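You operate a simulated robot arm through the tools that you are given. There is no shell and no other tool.

Carry out the task below with a simulated two-armed robot. There is one attempt and no reset: what you move stays moved.

TASK
Whisk 100 ml of water into the flour.
Fine: 92 to 108 ml from the water jug into the white bowl, from its 400 line to its 300 line; orange whisk till no patch shows; jug and whisk back where they were. Set down upright: water jug.

The check looks at the end state, three seconds after you hand in, the way a careful person would. Anything else that was tipped, shoved, dropped, spilled or broken makes it a failure.

THE ROBOT
Two 7-joint arms with two-finger parallel grippers on one trunk that stands fixed in place. Base frame: the origin is at the foot of the trunk, x ahead of it, y to its left, z up; the work surface is at about z = 0.77. Units: m, degrees, N and s.
The left shoulder is at [0.07, 0.187, 1.215], the right one opposite. With the tool pointing down near the work surface each hand reaches from about 0.18 to 0.78 m from the base axis, measured 20 degrees to its own side. Payload 3.91 kg a hand.
The tool frame of a hand sits at the grasp point between the pads (the TCP): z along the fingers, y along the line on which they close. The tips reach 0.03 m beyond it. The gripper opens to 0.11 m. The fingers are 0.02 m wide and 0.01 m thick; the gripper's body (0.048 by 0.112 m) begins 0.055 m behind the TCP.
Orientation is that of the tool frame in the base frame, as a unit quaternion [x, y, z, w]. With the fingers straight down and closing along the base's y, the tool's x points along the base's -x, its y along +y and its z along -z.

THE INTERFACE
- The arms move only by the tool nudge_tool. It takes "left_plan", "right_plan" or both (then of equal length, played together; a hand with none holds still); each is a list of rows, each a list of 7 numbers: the shift along the base's x, y, z in cm, then the turn, a rotation vector about the base's x, y, z in degrees, then the opening, from 0 (shut) to 1 (fully open). In form: [[dx, dy, dz, rx, ry, rz, fingers], ...]. A call has 1 to 20 rows; each row is the pose to reach, as a shift and turn from the pose commanded when the call began. A row lasts 0.2 s, in which the tool goes at most 0.05 m and 8.6 degrees; a call with a longer step from one row to the next is refused whole, and so is a gripper value outside its range. A pose out of reach is approached as far as the arm can. The call stops where the force on the tool passes 40 N (or 10 N more than at its start, if that is more) or the arm is blocked; 0.2 s more then pass. The fingers move at their own pace (about 0.072 m/s each) and stop on an object; they squeeze with about 36 N. The grip force told is the motor's: it shows also when the fingers shut on nothing. Time passes only in rows, and 0.2 s behind the last, so rows that repeat a pose let the fingers close. The reply holds the time, the measured pose of the TCP, the force on the tool along the base axes, the opening and the grip force, in the units named above and with some noise, with the torque about the TCP (base axes, N m) and any sound that the robot's microphone picked up, and new pictures: "show" is both (left out), scene, wrist or none (wrist: the cameras of the hands that moved).
- Cameras (640 x 400 px; columns grow to the right, rows downward): "scene" is now at [0.1115, -0.032, 1.4144]; the picture's right is [-0.48, -0.88, -0.00], its down [-0.63, 0.35, -0.69] and it looks along [0.60, -0.33, -0.72] (base axes); focal length 316 px, centre (320, 200). "left" rides on the left gripper at [0.072, -0.017, -0.103] in its tool frame; the picture's right is [0.23, 0.97, 0.00], its down [-0.76, 0.18, -0.62] and it looks along [-0.61, 0.14, 0.78] (tool axes); focal length 222 px, centre (320, 200). "right" rides on the right gripper at [0.072, 0.017, -0.103] in its tool frame; the picture's right is [-0.23, 0.97, 0.00], its down [-0.76, -0.18, -0.62] and it looks along [-0.61, -0.14, 0.78] (tool axes); focal length 222 px, centre (320, 200). There is no depth. A picture from a camera that has moved, and an enlarged one, comes with that camera's place and axes in the base frame and with its lens. The place of the scene camera against the robot may be out by one fixed shift of up to 0.025 m in any direction.
- move_column(by): slides the trunk up (or, below 0, down) by that many m; the arms and the scene camera ride with it, the base frame stays. It gives what a move gives, with no picture.
- head_to(pan, tilt): turns the head with the scene camera to pan (to the left, within 86 degrees either way) and tilt (down, from -29 to 69), counted from straight ahead of the robot. It gives what a move gives, and a new picture of the scene camera.
- enlarge(camera, box): a new picture of the part [left, top, right, bottom] of that camera's present view, enlarged. It takes no simulated time.
- hand_in(): hands the job in; it is judged then, once.

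Places have to be worked out from the pictures, the camera data and where the tool is seen. Open the grippers and draw the arms clear of the work before you hand the job in, unless the task says otherwise.

The tools are called as name(argument=value, ...) on one line, values as JSON. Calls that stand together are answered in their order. nudge_tool: Moves the arms, as the interface text tells. Its arguments: {"type":"object","properties":{"left_plan":{"type":"array"},"right_plan":{"type":"array"},"show":{"type":"string","enum":["both","scene","wrist","none"]}},"required":[]} The other tools are called the same way: move_column (by) moves the trunk up or down; head_to (pan, tilt) turns the head that bears the scene camera; enlarge (camera, box) takes an enlarged picture of a part of a camera's view; hand_in () hands the job in.

At the start:

```text
time: 0.0
left_tool_pos: [0.5255, -0.0485, 1.1553]
left_orientation: [0.0, 1.0, 0.001, 0.0]
left_wrist_force: [-0.3, 0.7, -0.2]
left_ft_torque: [-0.03, 0.03, -0.03]
left_grip_width: 0.1101
left_finger_force: 0.0
right_tool_pos: [0.3429, -0.4778, 1.1685]
right_orientation: [-0.001, 1.0, 0.0, 0.0]
right_wrist_force: [-0.4, -0.4, -0.1]
right_ft_torque: [0.03, 0.01, 0.0]
right_grip_width: 0.1099
right_finger_force: 0.1
trunk travel left (down, up): [-0.725, 0.215]
head pan, tilt (commanded): [-28.9, 46.4]
```

scene: 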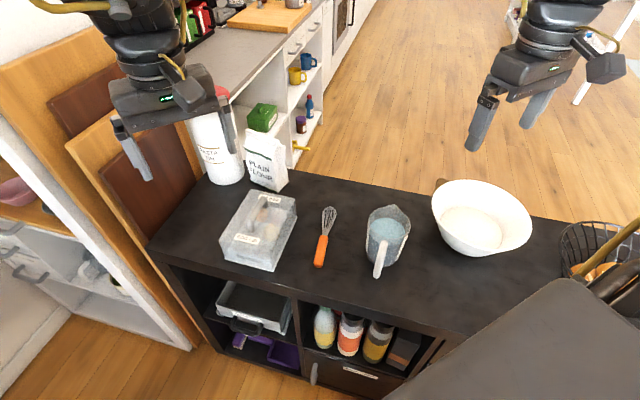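
right: 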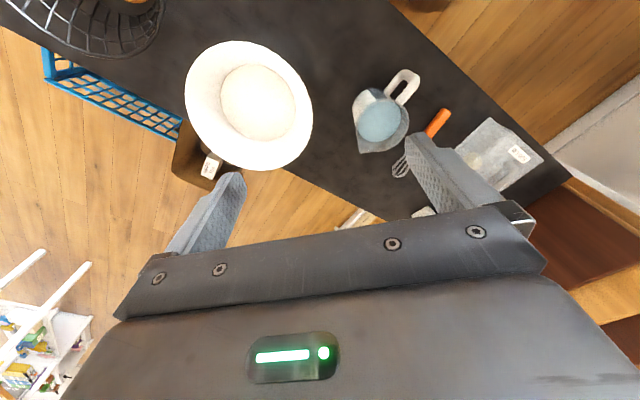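
left: 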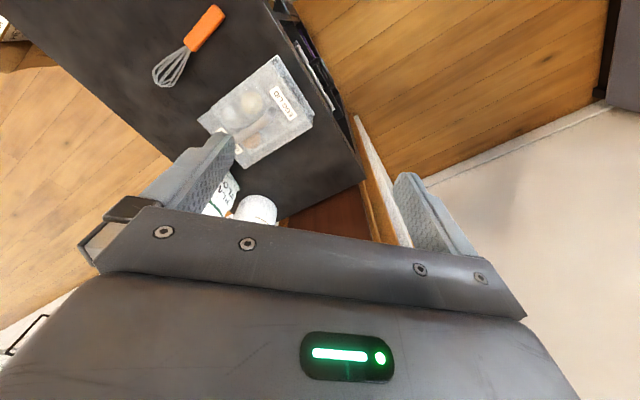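

I start by taking closer looks at the jug, whisk and bowl before anything moves.

enlarge(camera="scene", box=[300, 170, 440, 290])

enlarge(camera="scene", box=[420, 160, 580, 270])

enlarge(camera="right", box=[330, 50, 480, 180])

```text
3.33 times, centred on (370, 230) of scene
camera zoom: at [0.1115, -0.032, 1.4144], right [-0.48, -0.88, 0.0], down [-0.63, 0.35, -0.69], along [0.6, -0.33, -0.72], focal length 1052 px, centre (153, 100)
```

zoom: 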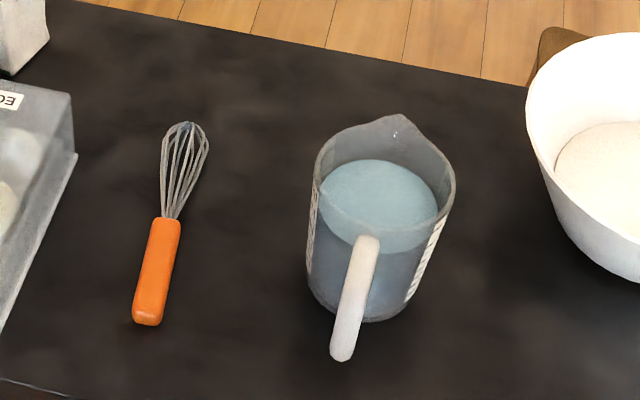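

```text
3.64 times, centred on (500, 215) of scene
camera zoom: at [0.1115, -0.032, 1.4144], right [-0.48, -0.88, 0.0], down [-0.63, 0.35, -0.69], along [0.6, -0.33, -0.72], focal length 1147 px, centre (-334, 146)
```

zoom: 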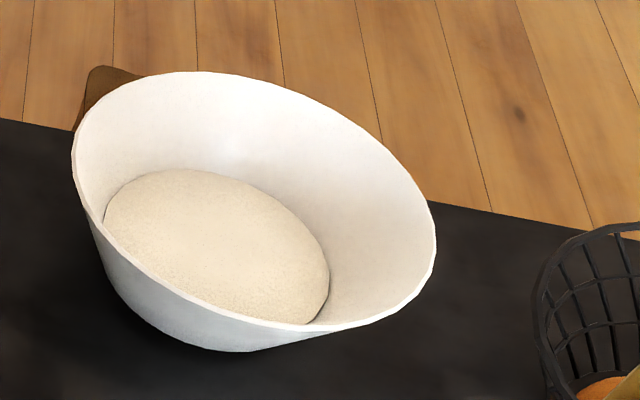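

```text
3.08 times, centred on (405, 115) of right
camera zoom: at [0.2687, -0.4595, 1.2725], right [0.23, 0.97, 0.0], down [0.76, -0.18, 0.62], along [0.61, -0.14, -0.78], focal length 684 px, centre (58, 462)
```

zoom: 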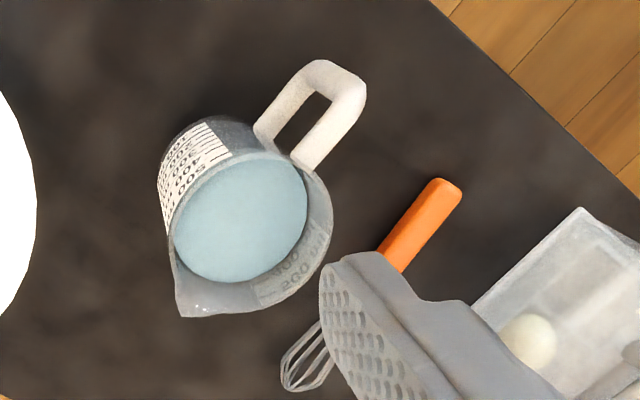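

The jug stands around (0.42, -0.38), the whisk around (0.53, -0.27) and the bowl around (0.35, -0.61). I zoom in further to get the scale lines, the water level and the handle's direction.

enlarge(camera="scene", box=[355, 195, 420, 285])

enlarge(camera="right", box=[345, 65, 425, 160])

enlarge(camera="right", box=[160, 30, 330, 180])

enlarge(camera="left", box=[130, 0, 260, 100])

```text
4.44 times, centred on (388, 240) of scene
camera zoom: at [0.1115, -0.032, 1.4144], right [-0.48, -0.88, 0.0], down [-0.63, 0.35, -0.69], along [0.6, -0.33, -0.72], focal length 1402 px, centre (20, 22)
```

zoom: 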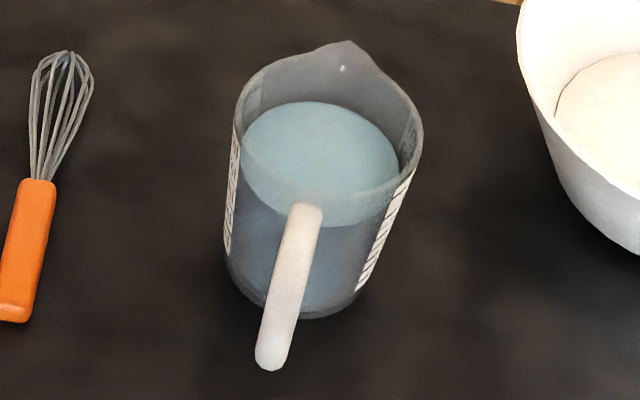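

```text
4.21 times, centred on (385, 112) of right
camera zoom: at [0.2687, -0.4595, 1.2725], right [0.23, 0.97, 0.0], down [0.76, -0.18, 0.62], along [0.61, -0.14, -0.78], focal length 935 px, centre (46, 568)
```

zoom: 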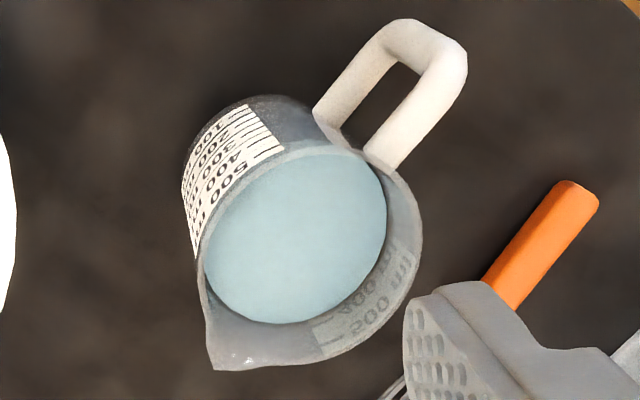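

```text
2.67 times, centred on (245, 105) of right
camera zoom: at [0.2687, -0.4595, 1.2725], right [0.23, 0.97, 0.0], down [0.76, -0.18, 0.62], along [0.61, -0.14, -0.78], focal length 592 px, centre (520, 453)
```

zoom: 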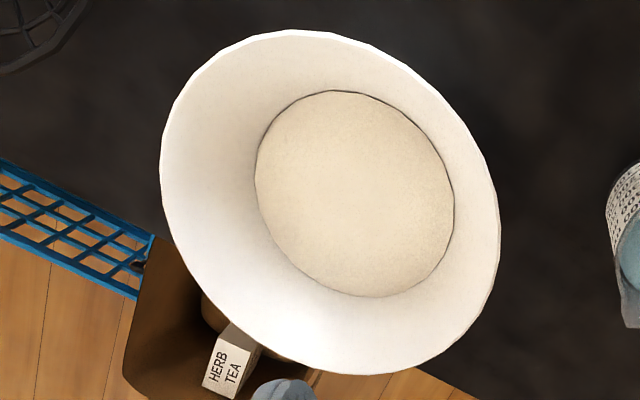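

```text
4.00 times, centred on (195, 50) of left
camera zoom: at [0.4526, -0.0655, 1.2584], right [-0.23, 0.97, 0.0], down [0.76, 0.18, 0.62], along [0.61, 0.14, -0.78], focal length 888 px, centre (820, 800)
```

zoom: 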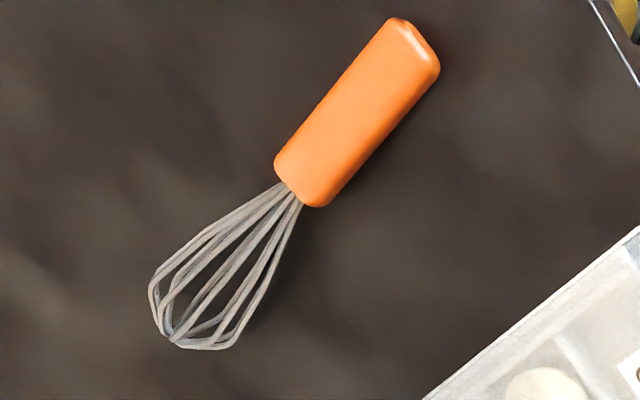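

The jug's spout points at about -38° and its centre is near (0.434, -0.389). I turn the right hand to that yaw and bring it above the jug for a closer look, and I move the left arm out of the way to the left.

nudge_tool(right_plan=[[1.8, 1.8, -2.0, 0, 0, -7.6, 1], [3.6, 3.6, -4.0, 0, 0, -15.2, 1], [5.4, 5.4, -6.0, 0, 0, -22.8, 1], [7.2, 7.2, -8.0, 0, 0, -30.4, 1], [9.1, 8.9, -10.0, 0, 0, -38, 1], [9.1, 8.9, -11.8, 0, 0, -38, 1]], left_plan=[[0, 3, 0, 0, 0, 0, 1], [0, 6, 0, 0, 0, 0, 1], [0, 9, 0, 0, 0, 0, 1], [0, 12, 0, 0, 0, 0, 1], [0, 15, 0, 0, 0, 0, 1], [0, 18, 0, 0, 0, 0, 1]], show="both")

```text
time: 1.4
left_tool_pos: [0.5113, 0.1175, 1.1491]
left_orientation: [-0.002, 1.0, -0.002, 0.0]
left_wrist_force: [-0.2, -0.2, -0.7]
left_ft_torque: [0.03, 0.02, -0.02]
left_grip_width: 0.1099
left_finger_force: 0.2
left hand out of reach, approached as far as the arm can: row 6
right_tool_pos: [0.448, -0.4471, 1.0433]
right_orientation: [0.302, 0.953, 0.001, -0.001]
right_wrist_force: [0.4, 0.7, -0.2]
right_ft_torque: [-0.03, 0.07, 0.0]
right_grip_width: 0.1104
right_finger_force: 0.0
right hand out of reach, approached as far as the arm can: row 4, 5, 6
trunk travel left (down, up): [-0.725, 0.215]
head pan, tilt (commanded): [-28.9, 46.4]
camera scene: at [0.1133, -0.0309, 1.4141], right [-0.48, -0.88, 0.0], down [-0.64, 0.35, -0.69], along [0.6, -0.33, -0.72], focal length 316 px, centre (320, 200)
camera right: at [0.3972, -0.3918, 1.1471], right [0.75, 0.67, 0.0], down [0.52, -0.59, 0.62], along [0.42, -0.46, -0.78], focal length 222 px, centre (320, 200)
camera left: at [0.4394, 0.1015, 1.2536], right [-0.23, 0.97, 0.0], down [0.76, 0.18, 0.62], along [0.61, 0.14, -0.78], focal length 222 px, centre (320, 200)
```

scene: 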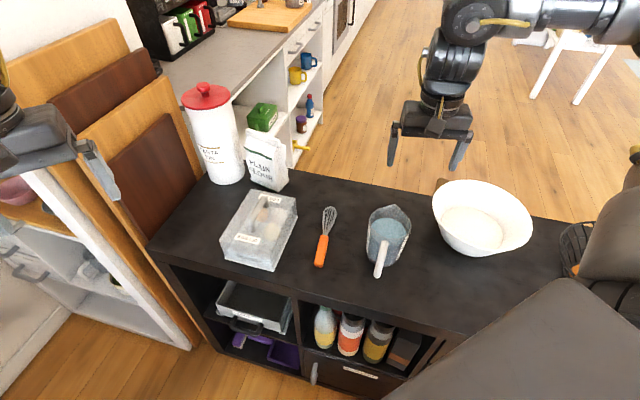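
right: 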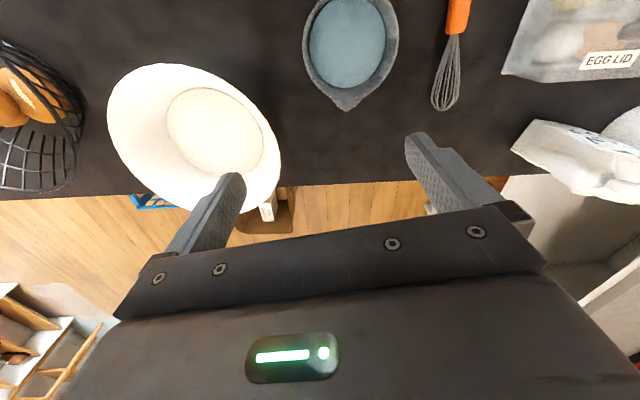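
left: 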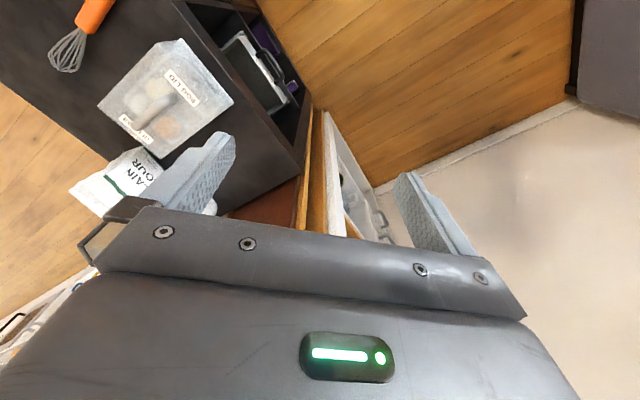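

The right hand stopped short of its target (y = -0.447 instead of -0.389). I send one holding row to see whether it was still moving or is truly limited.

nudge_tool(right_plan=[[0, 0, 0, 0, 0, 0, 1]], show="none")

```text
time: 1.8
left_tool_pos: [0.5076, 0.1183, 1.1519]
left_orientation: [-0.001, 1.0, -0.001, 0.002]
left_wrist_force: [0.5, 0.2, 0.4]
left_ft_torque: [-0.02, -0.02, 0.02]
left_grip_width: 0.11
left_finger_force: 0.1
right_tool_pos: [0.4426, -0.4477, 1.0453]
right_orientation: [0.302, 0.953, 0.002, 0.002]
right_wrist_force: [0.0, -0.4, 0.8]
right_ft_torque: [0.01, -0.03, -0.01]
right_grip_width: 0.1098
right_finger_force: 0.0
trunk travel left (down, up): [-0.725, 0.215]
head pan, tilt (commanded): [-28.9, 46.4]
```

The hand holds at (0.443, -0.448). I try again toward the jug while lowering, since reach is better near the work surface.

nudge_tool(right_plan=[[0, 1, -2, 0, 0, 0, 1], [0, 2.5, -4, 0, 0, -1, 1], [0, 4, -5, 0, 0, -2, 1], [-0.5, 5.8, -5, 0, 0, -3, 1]], show="wrist")

```text
time: 2.8
left_tool_pos: [0.5101, 0.1165, 1.1516]
left_orientation: [-0.001, 1.0, 0.001, 0.0]
left_wrist_force: [0.4, 0.4, -0.2]
left_ft_torque: [-0.03, 0.0, -0.03]
left_grip_width: 0.1098
left_finger_force: 0.0
right_tool_pos: [0.4666, -0.4472, 0.9979]
right_orientation: [0.324, 0.946, 0.004, -0.001]
right_wrist_force: [-0.6, 0.6, 0.2]
right_ft_torque: [0.03, -0.01, -0.02]
right_grip_width: 0.1101
right_finger_force: 0.1
right hand out of reach, approached as far as the arm can: row 1, 2, 3, 4
trunk travel left (down, up): [-0.725, 0.215]
head pan, tilt (commanded): [-28.9, 46.4]
camera right: at [0.4178, -0.3895, 1.1022], right [0.78, 0.63, 0.0], down [0.49, -0.61, 0.62], along [0.39, -0.48, -0.79], focal length 222 px, centre (320, 200)
```

right: 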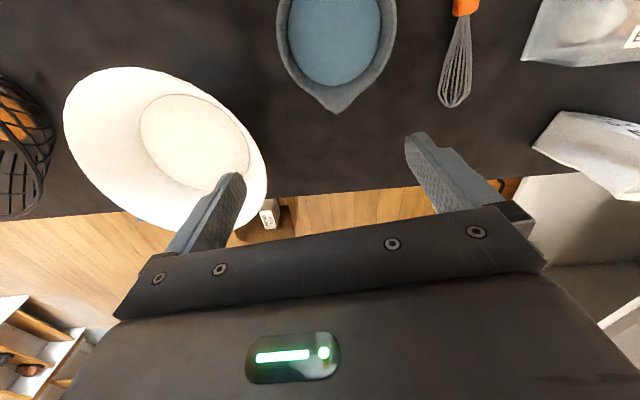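

The arm slides along a limit instead of moving inward, probably because it is folded too close to the shoulder at this height. I raise the trunk to give the arm more vertical room.

move_column(by=0.2)

```text
time: 5.0
left_tool_pos: [0.5107, 0.1173, 1.3504]
left_orientation: [-0.001, 1.0, -0.001, 0.0]
left_wrist_force: [-0.4, 0.3, -0.4]
left_ft_torque: [0.02, 0.0, -0.01]
left_grip_width: 0.11
left_finger_force: 0.1
right_tool_pos: [0.4664, -0.4465, 1.1978]
right_orientation: [0.323, 0.946, 0.004, -0.002]
right_wrist_force: [-1.0, -0.3, -0.6]
right_ft_torque: [0.02, -0.01, 0.02]
right_grip_width: 0.11
right_finger_force: 0.1
trunk travel left (down, up): [-0.925, 0.015]
head pan, tilt (commanded): [-28.9, 46.4]
```

The trunk is up. Now I lower the right hand back to about z = 1.02 and shift it toward the jug.

nudge_tool(right_plan=[[0, 0, -4, 0, 0, 0, 1], [0, 0, -8, 0, 0, 0, 1], [0, 0, -12, 0, 0, 0, 1], [-0.5, 1, -15, 0, 0, 0, 1], [-1.5, 2.5, -17, 0, 0, 0, 1], [-2.5, 4, -18, 0, 0, 0, 1], [-3.2, 5.7, -18, 0, 0, 0, 1]], show="both")

```text
time: 6.6
left_tool_pos: [0.5109, 0.1163, 1.3519]
left_orientation: [-0.001, 1.0, 0.0, 0.001]
left_wrist_force: [-0.4, 0.1, -0.3]
left_ft_torque: [-0.01, 0.02, 0.0]
left_grip_width: 0.1103
left_finger_force: 0.1
right_tool_pos: [0.4307, -0.4696, 1.0525]
right_orientation: [0.322, 0.947, 0.006, -0.001]
right_wrist_force: [-0.7, -0.2, 0.1]
right_ft_torque: [-0.02, 0.01, 0.02]
right_grip_width: 0.1099
right_finger_force: 0.1
right hand out of reach, approached as far as the arm can: row 2, 3, 4, 5, 6, 7
trunk travel left (down, up): [-0.925, 0.015]
head pan, tilt (commanded): [-28.9, 46.4]
camera scene: at [0.1112, -0.0323, 1.6144], right [-0.48, -0.88, 0.0], down [-0.63, 0.35, -0.69], along [0.6, -0.33, -0.72], focal length 316 px, centre (320, 200)
camera right: at [0.3828, -0.4119, 1.1573], right [0.77, 0.63, 0.01], down [0.49, -0.61, 0.62], along [0.4, -0.47, -0.79], focal length 222 px, centre (320, 200)
```

scene: 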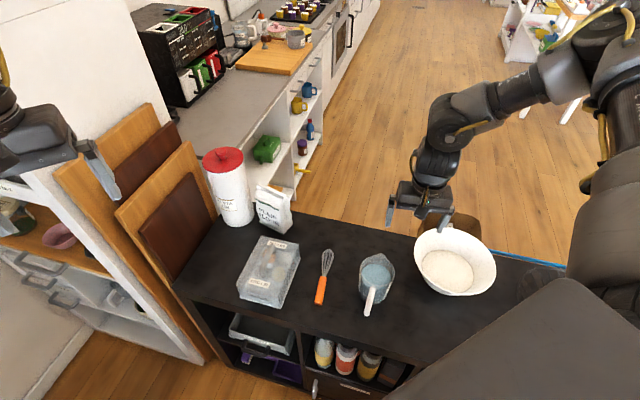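
right: 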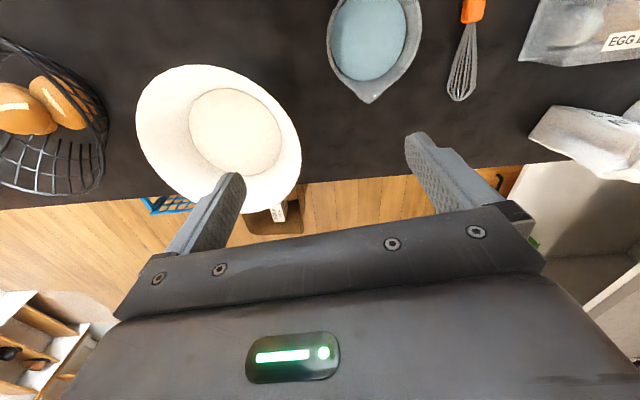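

The forearm comes in from the right, so turning the hand clockwise probably ran a wrist joint to its stop. I go back toward yaw 0 while moving over the jug, to find which yaws are workable there.

nudge_tool(right_plan=[[0, 0.5, 0, 0, 0, 8, 1], [0, 2, 0, 0, 0, 16, 1], [0, 4, 0, 0, 0, 24, 1], [0, 6, 0, 0, 0, 32, 1], [0.3, 8, 0, 0, 0, 38, 1], [0.3, 8, 0, 0, 0, 46, 1], [0.3, 8, 0, 0, 0, 54, 1]], show="both")

```text
time: 8.2
left_tool_pos: [0.5104, 0.1173, 1.3505]
left_orientation: [0.0, 1.0, 0.0, 0.0]
left_wrist_force: [0.0, 0.9, -0.3]
left_ft_torque: [-0.01, 0.03, -0.01]
left_grip_width: 0.11
left_finger_force: 0.0
right_tool_pos: [0.4369, -0.3856, 1.051]
right_orientation: [-0.142, 0.99, 0.003, -0.004]
right_wrist_force: [-0.9, -0.4, 0.0]
right_ft_torque: [0.01, 0.02, -0.01]
right_grip_width: 0.1098
right_finger_force: 0.1
trunk travel left (down, up): [-0.925, 0.015]
head pan, tilt (commanded): [-28.9, 46.4]
camera scene: at [0.1114, -0.0324, 1.6144], right [-0.48, -0.88, 0.0], down [-0.63, 0.35, -0.69], along [0.6, -0.33, -0.72], focal length 316 px, centre (320, 200)
camera right: at [0.3623, -0.3908, 1.1562], right [-0.06, 1.0, 0.01], down [0.79, 0.04, 0.62], along [0.62, 0.04, -0.79], focal length 222 px, centre (320, 200)
```

scene: 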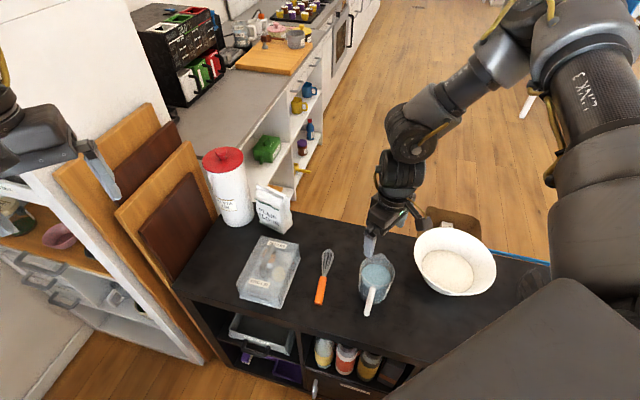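
right: 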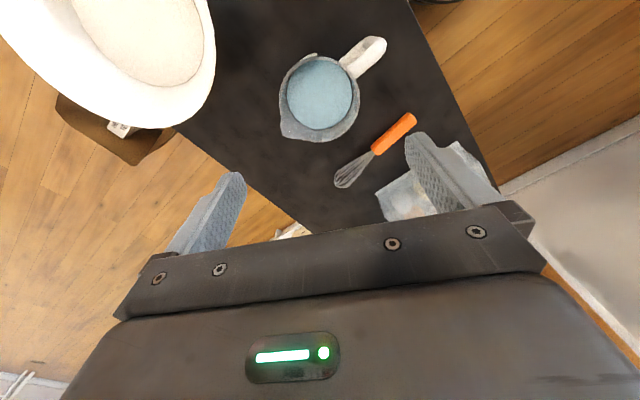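

Yaw +16° over the jug is comfortable. A parallel gripper at yaw +142° gives the same closing line as -38°, so I keep turning in the positive direction to see if that is reachable.

nudge_tool(right_plan=[[0, 0, 0, 0, 0, 8.4, 1], [0, 0, 0, 0, 0, 16.8, 1], [0, 0, 0, 0, 0, 25.2, 1], [0, 0, 0, 0, 0, 33.6, 1], [0, 0, 0, 0, 0, 42, 1], [0, 0, 0, 0, 0, 50.4, 1], [0, 0, 0, 0, 0, 58.8, 1], [0, 0, 0, 0, 0, 67.2, 1], [0, 0, 0, 0, 0, 75.6, 1], [0, 0, 0, 0, 0, 84, 1], [0, 0, 0, 0, 0, 92.4, 1], [0, 0, 0, 0, 0, 100.8, 1], [0, 0, 0, 0, 0, 109.2, 1], [0, 0, 0, 0, 0, 117.6, 1], [0, 0, 0, 0, 0, 126, 1]], show="both")

```text
time: 11.4
left_tool_pos: [0.5107, 0.1174, 1.3503]
left_orientation: [0.0, 1.0, 0.0, 0.0]
left_wrist_force: [-0.2, -0.2, 0.0]
left_ft_torque: [0.01, -0.02, 0.02]
left_grip_width: 0.1099
left_finger_force: 0.0
right_tool_pos: [0.4384, -0.3876, 1.0516]
right_orientation: [0.947, -0.323, 0.001, 0.005]
right_wrist_force: [-0.2, -0.6, 0.4]
right_ft_torque: [-0.01, 0.0, 0.0]
right_grip_width: 0.1101
right_finger_force: 0.2
trunk travel left (down, up): [-0.925, 0.015]
head pan, tilt (commanded): [-28.9, 46.4]
camera scene: at [0.1116, -0.0317, 1.6144], right [-0.48, -0.88, 0.0], down [-0.63, 0.35, -0.69], along [0.6, -0.33, -0.72], focal length 316 px, centre (320, 200)
camera right: at [0.4843, -0.442, 1.1558], right [-0.77, -0.63, 0.01], down [-0.49, 0.61, 0.62], along [-0.39, 0.48, -0.79], focal length 222 px, centre (320, 200)
```

scene: 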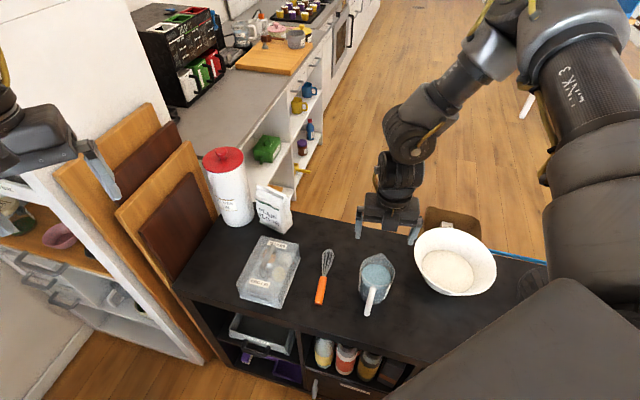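
right: 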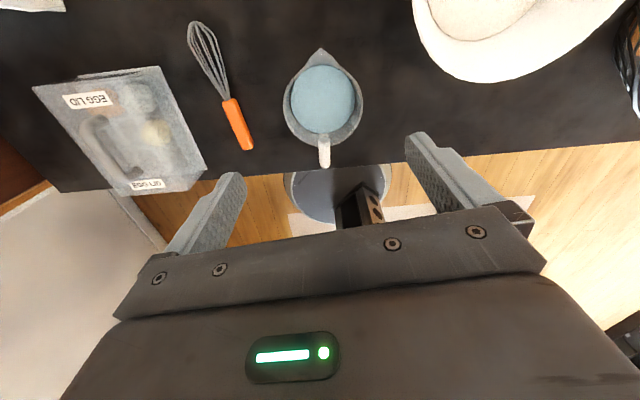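

Yaw +142° works well and the hand is nearly above the jug. I zoom in on the jug in the wrist view to refine its centre, its rim width and the handle direction.

enlarge(camera="right", box=[260, 40, 380, 175])

enlarge(camera="scene", box=[345, 235, 410, 330])

enlarge(camera="scene", box=[395, 195, 520, 310])

```text
2.96 times, centred on (320, 108) of right
camera zoom: at [0.4843, -0.442, 1.1558], right [-0.77, -0.63, 0.01], down [-0.49, 0.61, 0.62], along [-0.39, 0.48, -0.79], focal length 658 px, centre (320, 474)
```

zoom: 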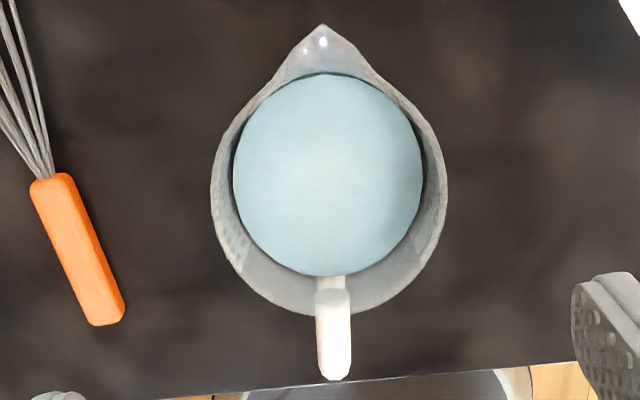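

```text
4.21 times, centred on (378, 282) of scene
camera zoom: at [0.1116, -0.0317, 1.6144], right [-0.48, -0.88, 0.0], down [-0.63, 0.35, -0.69], along [0.6, -0.33, -0.72], focal length 1328 px, centre (78, -147)
```

zoom: 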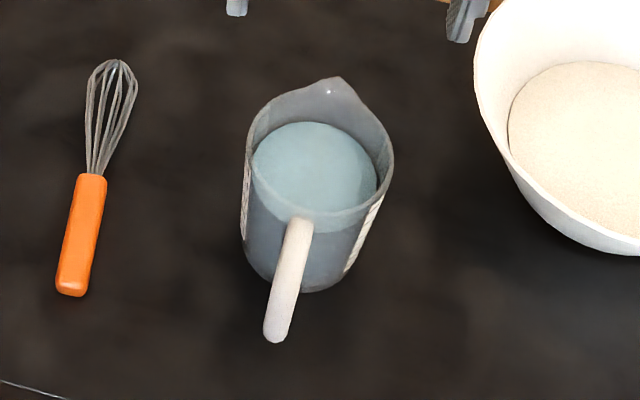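

```text
3.48 times, centred on (458, 252) of scene
camera zoom: at [0.1116, -0.0317, 1.6144], right [-0.48, -0.88, 0.0], down [-0.63, 0.35, -0.69], along [0.6, -0.33, -0.72], focal length 1097 px, centre (-158, 17)
```

zoom: 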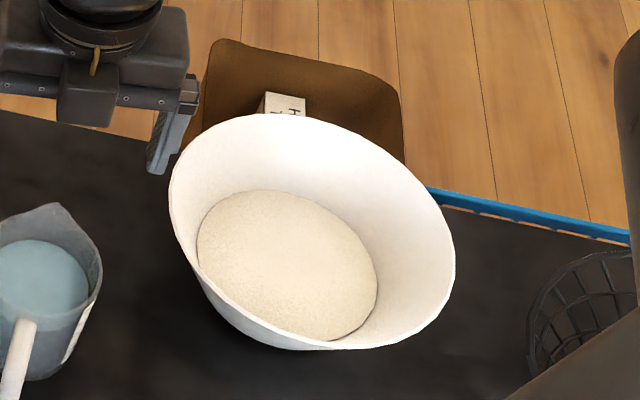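

The two wrist views together put the rim centre at about (0.431, -0.385), the rim diameter at 9.2 cm, the rim height at about 0.888 and the spout direction at about -48°. Before touching anything I rehearse the pour pose with an empty hand, first turning to yaw 72° on the jug side of the bowl.

nudge_tool(right_plan=[[-0.4, -1, 0, 0, 0, -7.8, 1], [-0.8, -2, 0, 0, 0, -15.6, 1], [-1.2, -3, 0, 0, 0, -23.4, 1], [-1.6, -4, 0, 0, 0, -31.2, 1], [-2.0, -5, 0, 0, 0, -39, 1], [-2.4, -6, 0, 0, 0, -46.8, 1], [-2.8, -7, 0, 0, 0, -54.6, 1], [-3.2, -8, 0, 0, 0, -62.4, 1], [-3.9, -9, 0, 0, 0, -70.3, 1]], show="none")

nudge_tool(right_plan=[[0, 0, 0, 7.6, -2.5, 0, 1], [0, 0, 0, 15.2, -4.9, 0, 1], [0, 0, 0, 22.8, -7.4, 0, 1], [0, 0, 0, 30.4, -9.9, 0, 1], [0, 0, 0, 38, -12.4, 0, 1], [0, 0, 0, 45.6, -14.8, 0, 1], [0, 0, 0, 53.2, -17.3, 0, 1]], show="both")

```text
time: 13.4
left_tool_pos: [0.5106, 0.1155, 1.3507]
left_orientation: [-0.001, 1.0, -0.001, 0.001]
left_wrist_force: [0.1, 0.2, -0.5]
left_ft_torque: [0.0, 0.02, 0.03]
left_grip_width: 0.11
left_finger_force: 0.0
right_tool_pos: [0.3977, -0.4749, 1.0498]
right_orientation: [-0.587, 0.81, 0.001, -0.004]
right_wrist_force: [-0.3, -0.8, 0.6]
right_ft_torque: [0.01, 0.0, 0.01]
right_grip_width: 0.1102
right_finger_force: 0.1
trunk travel left (down, up): [-0.925, 0.015]
head pan, tilt (commanded): [-28.9, 46.4]
```

```text
time: 15.0
left_tool_pos: [0.5114, 0.1165, 1.3498]
left_orientation: [-0.001, 1.0, -0.001, 0.0]
left_wrist_force: [-0.5, -0.5, -0.6]
left_ft_torque: [0.0, -0.02, 0.02]
left_grip_width: 0.1101
left_finger_force: 0.0
right_tool_pos: [0.3909, -0.4794, 1.0622]
right_orientation: [-0.519, 0.715, 0.278, 0.376]
right_wrist_force: [0.4, 0.5, 0.6]
right_ft_torque: [-0.02, 0.02, 0.0]
right_grip_width: 0.1097
right_finger_force: 0.1
right hand out of reach, approached as far as the arm can: row 7
trunk travel left (down, up): [-0.925, 0.015]
head pan, tilt (commanded): [-28.9, 46.4]
camera scene: at [0.1123, -0.0318, 1.6143], right [-0.48, -0.88, 0.0], down [-0.63, 0.35, -0.69], along [0.6, -0.33, -0.72], focal length 316 px, centre (320, 200)
camera right: at [0.3356, -0.594, 1.0608], right [-0.89, 0.42, 0.19], down [0.15, -0.14, 0.98], along [0.44, 0.9, 0.06], focal length 222 px, centre (320, 200)
```

scene: 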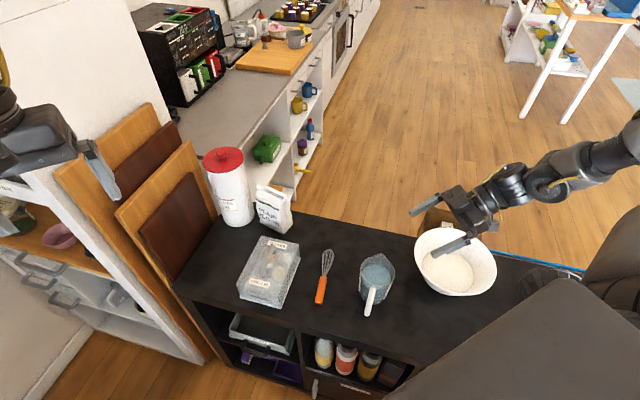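
right: 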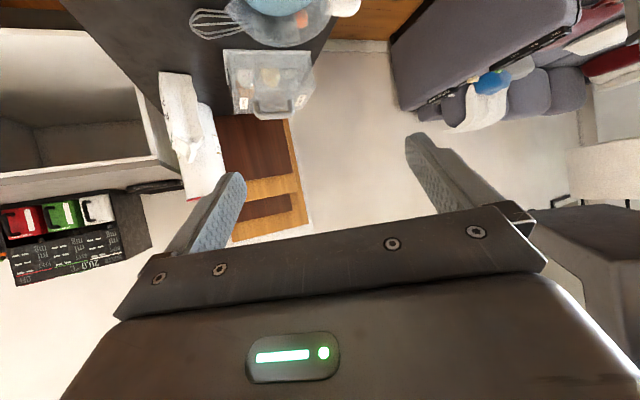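

The pour tilt reaches about 55° there with no trouble. I check the same pose about 11 cm lower, close to the real pouring height, still with an empty hand and clear of the bowl.

nudge_tool(right_plan=[[0, 0, -4, -2, 0.7, 0, 1], [0, 0, -8, -4, 1.3, 0, 1], [0, 0, -11, -6, 2, 0, 1]], show="both")

```text
time: 15.8
left_tool_pos: [0.5108, 0.1162, 1.351]
left_orientation: [0.0, 1.0, 0.0, 0.0]
left_wrist_force: [-0.2, 0.0, 0.2]
left_ft_torque: [-0.01, -0.01, -0.03]
left_grip_width: 0.1101
left_finger_force: 0.1
right_tool_pos: [0.3626, -0.4964, 1.033]
right_orientation: [-0.531, 0.732, 0.253, 0.344]
right_wrist_force: [0.1, -0.7, 0.7]
right_ft_torque: [-0.01, 0.01, 0.01]
right_grip_width: 0.11
right_finger_force: 0.1
right hand out of reach, approached as far as the arm can: row 1, 2, 3
trunk travel left (down, up): [-0.925, 0.015]
head pan, tilt (commanded): [-28.9, 46.4]
camera scene: at [0.1116, -0.0324, 1.6143], right [-0.48, -0.88, 0.0], down [-0.63, 0.35, -0.69], along [0.6, -0.33, -0.72], focal length 316 px, centre (320, 200)
camera right: at [0.3068, -0.61, 1.0434], right [-0.88, 0.43, 0.18], down [0.18, -0.05, 0.98], along [0.44, 0.9, -0.03], focal length 222 px, centre (320, 200)
```

scene: 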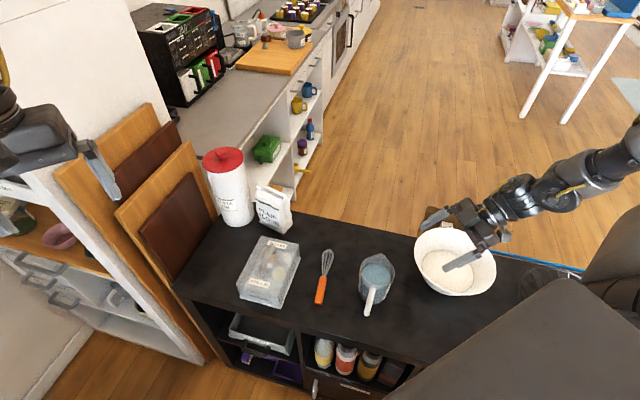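
right: 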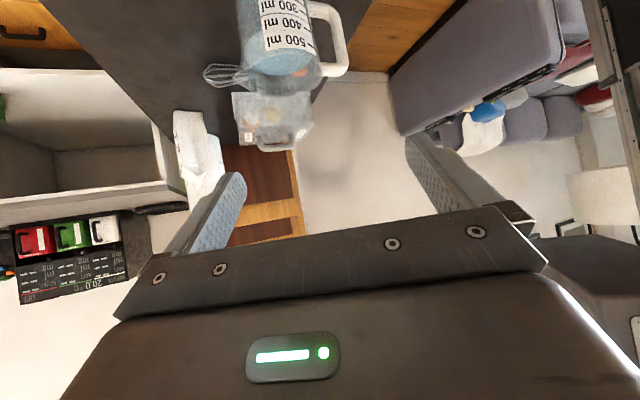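

With the trunk fully up the hand cannot get lower, so for the real pour I will lower the trunk instead. This view does show the jug's scale from the side, so I enlarge it to get the starting level.

enlarge(camera="right", box=[225, 0, 355, 85])

move_column(by=-0.12)

```text
4.71 times, centred on (290, 42) of right
camera zoom: at [0.3068, -0.61, 1.0434], right [-0.88, 0.43, 0.18], down [0.18, -0.05, 0.98], along [0.44, 0.9, -0.03], focal length 1045 px, centre (461, 941)
```

zoom: 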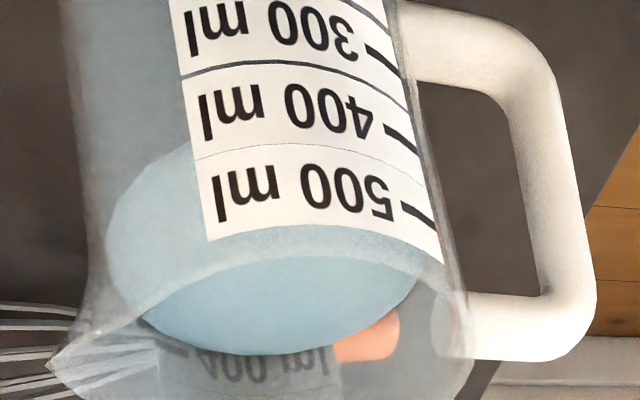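

```text
time: 17.3
left_tool_pos: [0.5103, 0.1184, 1.2312]
left_orientation: [-0.001, 1.0, -0.001, 0.001]
left_wrist_force: [-0.4, 0.1, -0.2]
left_ft_torque: [0.01, 0.01, -0.02]
left_grip_width: 0.11
left_finger_force: 0.1
right_tool_pos: [0.3636, -0.4962, 0.9137]
right_orientation: [-0.531, 0.731, 0.254, 0.344]
right_wrist_force: [-0.4, 0.5, -0.7]
right_ft_torque: [0.02, 0.0, 0.0]
right_grip_width: 0.11
right_finger_force: 0.0
trunk travel left (down, up): [-0.805, 0.135]
head pan, tilt (commanded): [-28.9, 46.4]
```

The hand is now at z = 0.914 with about 50° of tilt, so the pour is feasible with the trunk at this height. I untilt and rise, then turn to yaw 132° above the jug.

nudge_tool(right_plan=[[0, 0, 3, 0, 0, 0, 1], [0, 0, 6, -8, 2.55, 0, 1], [0, 0, 8, -16, 5.1, 0, 1], [0.5, 0.5, 10, -24, 7.65, 0, 1], [1, 1, 11, -32, 10.2, 0, 1], [1.5, 1.5, 12, -40, 12.75, 0, 1], [2, 2, 12, -48.1, 15.3, 0, 1]], show="none")

nudge_tool(right_plan=[[0.5, 1, 0, 0, 0, 8, 1], [1, 2, 0, 0, 0, 16, 1], [1.5, 3, 0, 0, 0, 24, 1], [2, 4, 0, 0, 0, 32, 1], [2.5, 5.5, 0, 0, 0, 40, 1], [3.3, 7, 0, 0, 0, 48, 1], [4.0, 8.3, 0, 0, 0, 56, 1], [4.5, 9.0, 0, 0, 0, 60, 1]], show="both")

```text
time: 18.9
left_tool_pos: [0.5118, 0.118, 1.2303]
left_orientation: [0.0, 1.0, -0.001, 0.0]
left_wrist_force: [-0.4, 0.6, -0.8]
left_ft_torque: [-0.03, -0.01, 0.01]
left_grip_width: 0.1102
left_finger_force: 0.0
right_tool_pos: [0.3853, -0.4734, 1.0338]
right_orientation: [-0.588, 0.809, -0.001, -0.001]
right_wrist_force: [-0.5, 0.6, -1.0]
right_ft_torque: [0.0, 0.02, 0.03]
right_grip_width: 0.1101
right_finger_force: 0.0
trunk travel left (down, up): [-0.805, 0.135]
head pan, tilt (commanded): [-28.9, 46.4]
```

```text
time: 20.7
left_tool_pos: [0.5108, 0.117, 1.2297]
left_orientation: [0.0, 1.0, -0.001, 0.0]
left_wrist_force: [-0.5, 0.2, -0.1]
left_ft_torque: [-0.03, 0.01, 0.01]
left_grip_width: 0.1099
left_finger_force: 0.0
right_tool_pos: [0.4281, -0.3853, 1.0331]
right_orientation: [0.914, -0.406, -0.002, 0.0]
right_wrist_force: [-0.3, 0.4, 0.2]
right_ft_torque: [-0.01, 0.01, 0.01]
right_grip_width: 0.1099
right_finger_force: 0.0
trunk travel left (down, up): [-0.805, 0.135]
head pan, tilt (commanded): [-28.9, 46.4]
camera scene: at [0.1119, -0.0314, 1.4943], right [-0.48, -0.88, 0.0], down [-0.63, 0.35, -0.69], along [0.6, -0.33, -0.72], focal length 316 px, centre (320, 200)
camera right: at [0.4629, -0.4494, 1.1373], right [-0.87, -0.48, 0.0], down [-0.38, 0.68, 0.63], along [-0.3, 0.55, -0.78], focal length 222 px, centre (320, 200)
```

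scene: 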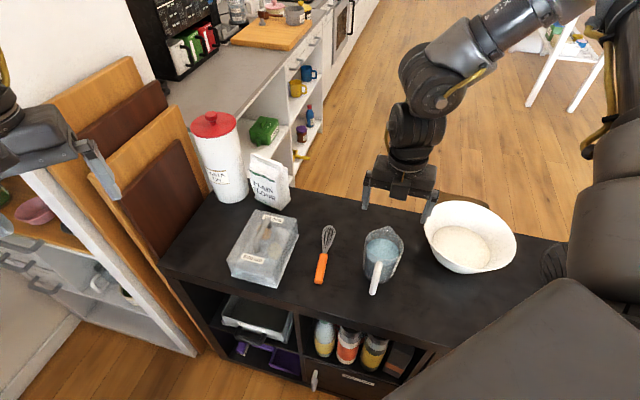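
right: 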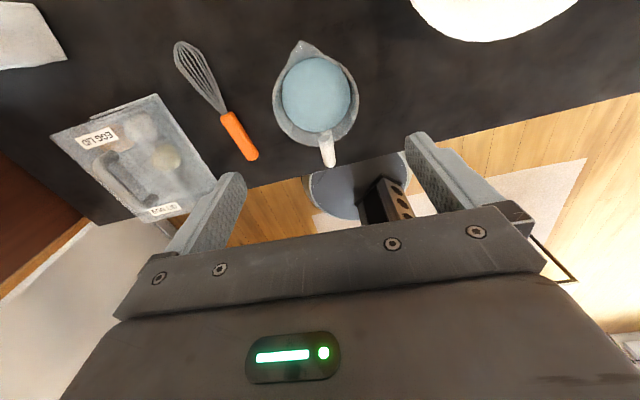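

Yaw is now 132° and the hand sits above the jug. I enlarge the wrist view once more for a third estimate of the jug's centre and axis.

enlarge(camera="right", box=[250, 30, 385, 175])

enlarge(camera="scene", box=[345, 215, 420, 305])

```text
2.76 times, centred on (318, 102) of right
camera zoom: at [0.4629, -0.4494, 1.1373], right [-0.87, -0.48, 0.0], down [-0.38, 0.68, 0.63], along [-0.3, 0.55, -0.78], focal length 613 px, centre (327, 469)
```

zoom: 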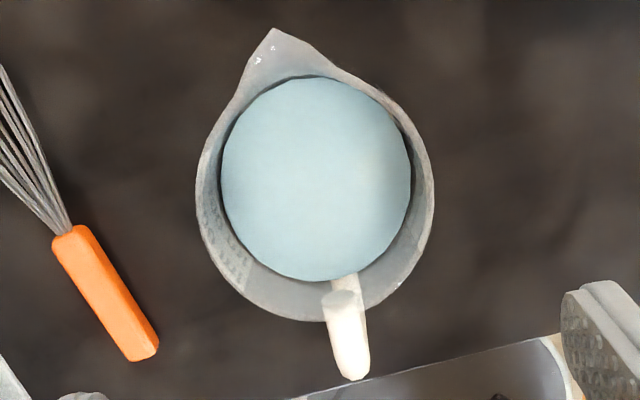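

```text
4.44 times, centred on (382, 260) of scene
camera zoom: at [0.1119, -0.0314, 1.4943], right [-0.48, -0.88, 0.0], down [-0.63, 0.35, -0.69], along [0.6, -0.33, -0.72], focal length 1402 px, centre (42, -67)
```

zoom: 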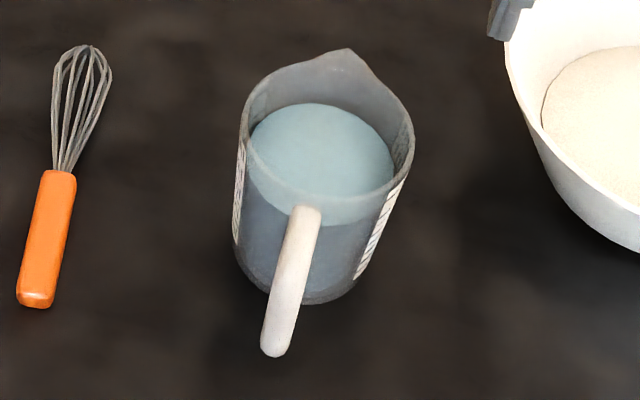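

Three views agree on a jug centre at about (0.4335, -0.387), the spout at (0.471, -0.429, 0.893) and an axis at about -49°. I centre the open gripper there and lower it until the tips are just above the rim, then check the clearance.

nudge_tool(right_plan=[[0.5, -0.15, -3, 0, 0, 0, 1], [0.5, -0.15, -6, 0, 0, 0, 1], [0.5, -0.15, -8.5, 0, 0, 0, 1], [0.5, -0.15, -10, 0, 0, 0, 1], [0.5, -0.15, -10, 0, 0, 0, 1]], show="both")

```text
time: 21.9
left_tool_pos: [0.5095, 0.1172, 1.2304]
left_orientation: [-0.001, 1.0, 0.0, 0.001]
left_wrist_force: [-0.1, -0.3, 0.4]
left_ft_torque: [-0.02, 0.02, 0.02]
left_grip_width: 0.11
left_finger_force: 0.0
right_tool_pos: [0.4325, -0.3878, 0.9318]
right_orientation: [0.913, -0.407, -0.001, 0.0]
right_wrist_force: [-0.3, 0.1, 0.4]
right_ft_torque: [0.0, -0.06, -0.02]
right_grip_width: 0.1098
right_finger_force: 0.0
trunk travel left (down, up): [-0.805, 0.135]
head pan, tilt (commanded): [-28.9, 46.4]
camera scene: at [0.1114, -0.0317, 1.4944], right [-0.48, -0.88, 0.0], down [-0.63, 0.35, -0.69], along [0.6, -0.33, -0.72], focal length 316 px, centre (320, 200)
camera right: at [0.4673, -0.4516, 1.0357], right [-0.88, -0.48, 0.0], down [-0.38, 0.68, 0.62], along [-0.3, 0.55, -0.78], focal length 222 px, centre (320, 200)
```

scene: 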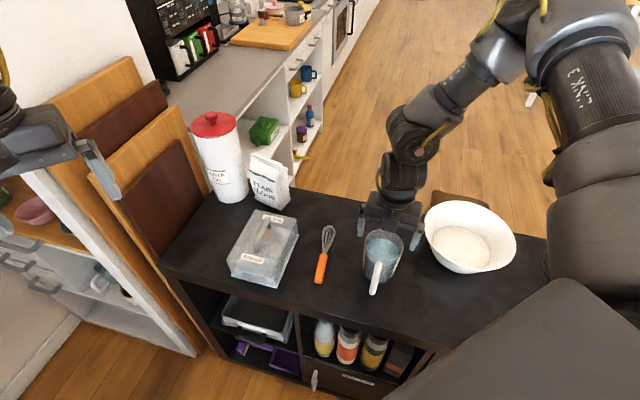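
right: 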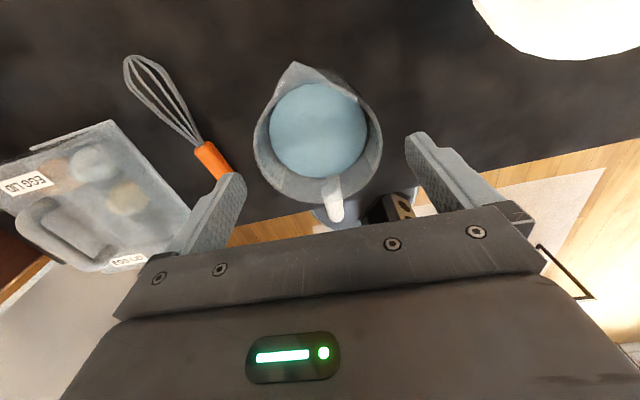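

The jug is centred between the fingers (rim columns 255–382, gripper axis at 320), with about 9 mm clear on each side. I lower slowly to TCP z ≈ 0.852.

nudge_tool(right_plan=[[0.1, 0.05, -1.5, 0, 0, 0, 1], [0.1, 0.05, -3, 0, 0, 0, 1], [0.1, 0.05, -4.5, 0, 0, 0, 1], [0.1, 0.05, -6, 0, 0, 0, 1], [0.1, 0.05, -7, 0, 0, 0, 1], [0.1, 0.05, -8, 0, 0, 0, 1], [0.1, 0.05, -8, 0, 0, 0, 1]], show="both")

```text
time: 23.5
left_tool_pos: [0.5119, 0.1182, 1.2316]
left_orientation: [-0.001, 1.0, 0.0, -0.001]
left_wrist_force: [0.0, 0.0, 0.5]
left_ft_torque: [0.02, 0.01, 0.02]
left_grip_width: 0.1101
left_finger_force: 0.2
right_tool_pos: [0.425, -0.3965, 0.9083]
right_orientation: [0.914, -0.406, -0.002, -0.001]
right_wrist_force: [1.7, 0.4, -0.6]
right_ft_torque: [0.0, -0.03, -0.04]
right_grip_width: 0.1102
right_finger_force: 0.0
right hand out of reach, approached as far as the arm can: row 2, 3, 4, 5, 6, 7
trunk travel left (down, up): [-0.805, 0.135]
head pan, tilt (commanded): [-28.9, 46.4]
camera scene: at [0.1119, -0.0314, 1.4943], right [-0.48, -0.88, 0.0], down [-0.63, 0.35, -0.69], along [0.6, -0.33, -0.72], focal length 316 px, centre (320, 200)
camera right: at [0.4599, -0.4612, 1.0121], right [-0.88, -0.48, 0.0], down [-0.38, 0.68, 0.62], along [-0.3, 0.55, -0.78], focal length 222 px, centre (320, 200)
```

scene: 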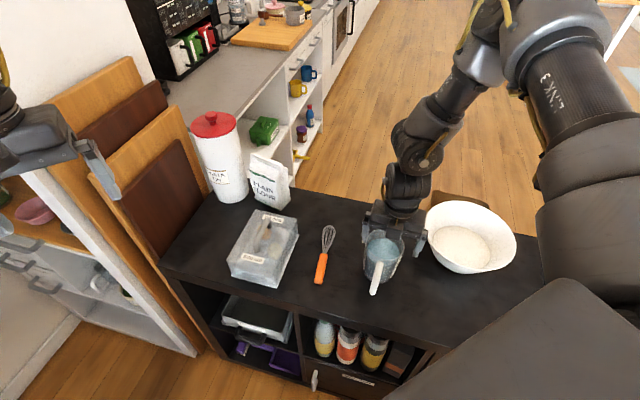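
right: 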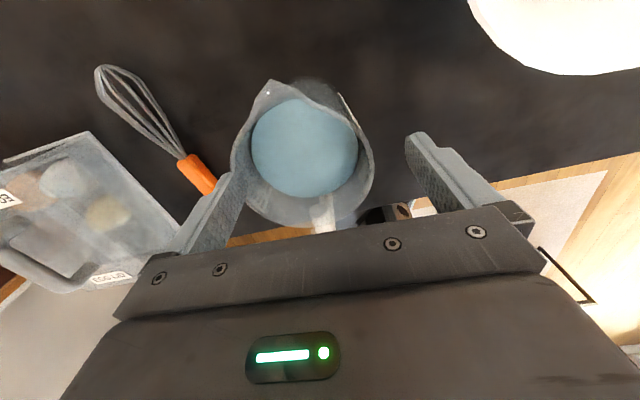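

Lowering ran into the arm's lower limit and it drifted sideways toward the rim, so I back straight up. Then I lower the trunk to bring the shoulder closer to the work.

nudge_tool(right_plan=[[0.3, 0.4, 2, 0, 0, 0, 1], [0.75, 0.9, 5, 0, 0, 0, 1], [0.75, 0.9, 9, 0, 0, 0, 1], [0.75, 0.9, 13, 0, 0, 0, 1], [0.75, 0.9, 15.5, 0, 0, 0, 1]], show="wrist")

```text
time: 24.7
left_tool_pos: [0.5092, 0.1178, 1.2309]
left_orientation: [-0.001, 1.0, 0.0, 0.001]
left_wrist_force: [-0.7, -0.2, -0.1]
left_ft_torque: [0.01, 0.0, -0.01]
left_grip_width: 0.11
left_finger_force: 0.0
right_tool_pos: [0.4323, -0.3885, 1.0636]
right_orientation: [0.914, -0.406, -0.001, 0.001]
right_wrist_force: [0.8, -1.3, -0.2]
right_ft_torque: [0.0, -0.02, 0.03]
right_grip_width: 0.1101
right_finger_force: 0.1
trunk travel left (down, up): [-0.805, 0.135]
head pan, tilt (commanded): [-28.9, 46.4]
camera right: at [0.4669, -0.4533, 1.1669], right [-0.88, -0.48, 0.0], down [-0.38, 0.68, 0.62], along [-0.3, 0.55, -0.78], focal length 222 px, centre (320, 200)
```

right: 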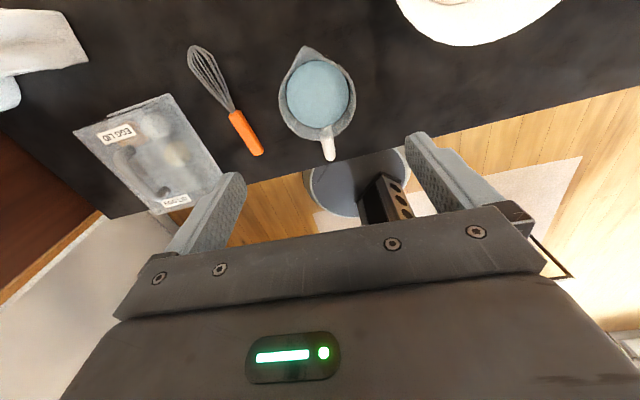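

The jug looks unmoved. I lower the trunk by 0.12 m, which brings the tips to about z = 0.914, just above the rim, and then check alignment.

move_column(by=-0.12)

enlarge(camera="right", box=[220, 40, 420, 220])

```text
time: 26.2
left_tool_pos: [0.5113, 0.1176, 1.1118]
left_orientation: [0.0, 1.0, 0.0, 0.001]
left_wrist_force: [0.4, 0.3, 0.6]
left_ft_torque: [0.0, 0.01, -0.04]
left_grip_width: 0.1102
left_finger_force: 0.1
right_tool_pos: [0.4323, -0.3891, 0.9425]
right_orientation: [0.914, -0.406, -0.001, 0.0]
right_wrist_force: [0.7, 0.6, -0.1]
right_ft_torque: [-0.02, 0.03, 0.01]
right_grip_width: 0.11
right_finger_force: 0.1
trunk travel left (down, up): [-0.685, 0.255]
head pan, tilt (commanded): [-28.9, 46.4]
```

```text
2.22 times, centred on (320, 130) of right
camera zoom: at [0.4673, -0.4536, 1.0465], right [-0.88, -0.48, 0.0], down [-0.38, 0.68, 0.62], along [-0.3, 0.55, -0.78], focal length 494 px, centre (320, 356)
```

zoom: 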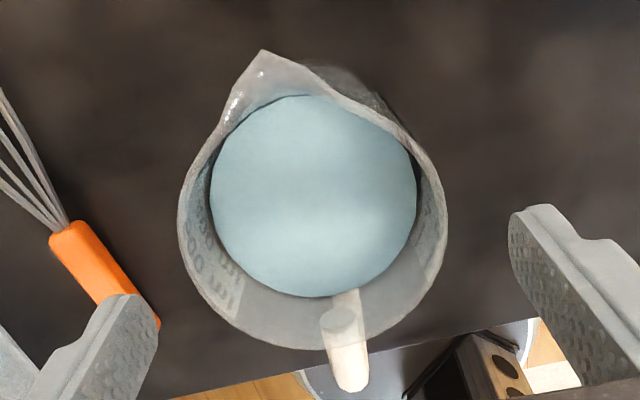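

The gripper is centred within about 2 mm across the closing line, and the jug is about 4 mm toward +y. I correct for that and descend in small steps.

nudge_tool(right_plan=[[0.05, 0.35, -1.5, 0, 0, 0, 1], [0.05, 0.35, -3, 0, 0, 0, 1], [0.05, 0.35, -4.5, 0, 0, 0, 1], [0.05, 0.35, -4.5, 0, 0, 0, 1]], show="wrist")

```text
time: 27.2
left_tool_pos: [0.5105, 0.117, 1.1111]
left_orientation: [0.0, 1.0, 0.0, -0.001]
left_wrist_force: [-0.1, -1.0, 0.1]
left_ft_torque: [0.0, -0.01, 0.02]
left_grip_width: 0.1102
left_finger_force: 0.0
right_tool_pos: [0.4324, -0.3867, 0.8973]
right_orientation: [0.913, -0.407, -0.001, -0.001]
right_wrist_force: [0.0, 0.2, -0.5]
right_ft_torque: [0.01, -0.06, 0.0]
right_grip_width: 0.11
right_finger_force: 0.2
trunk travel left (down, up): [-0.685, 0.255]
head pan, tilt (commanded): [-28.9, 46.4]
camera right: at [0.4666, -0.4511, 1.0009], right [-0.88, -0.48, 0.0], down [-0.38, 0.68, 0.62], along [-0.3, 0.55, -0.78], focal length 222 px, centre (320, 200)
```

right: 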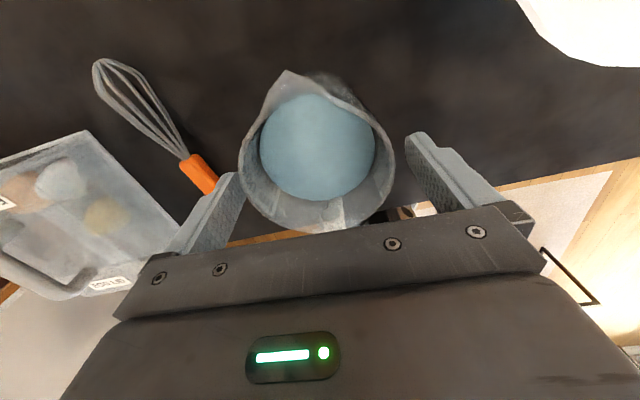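

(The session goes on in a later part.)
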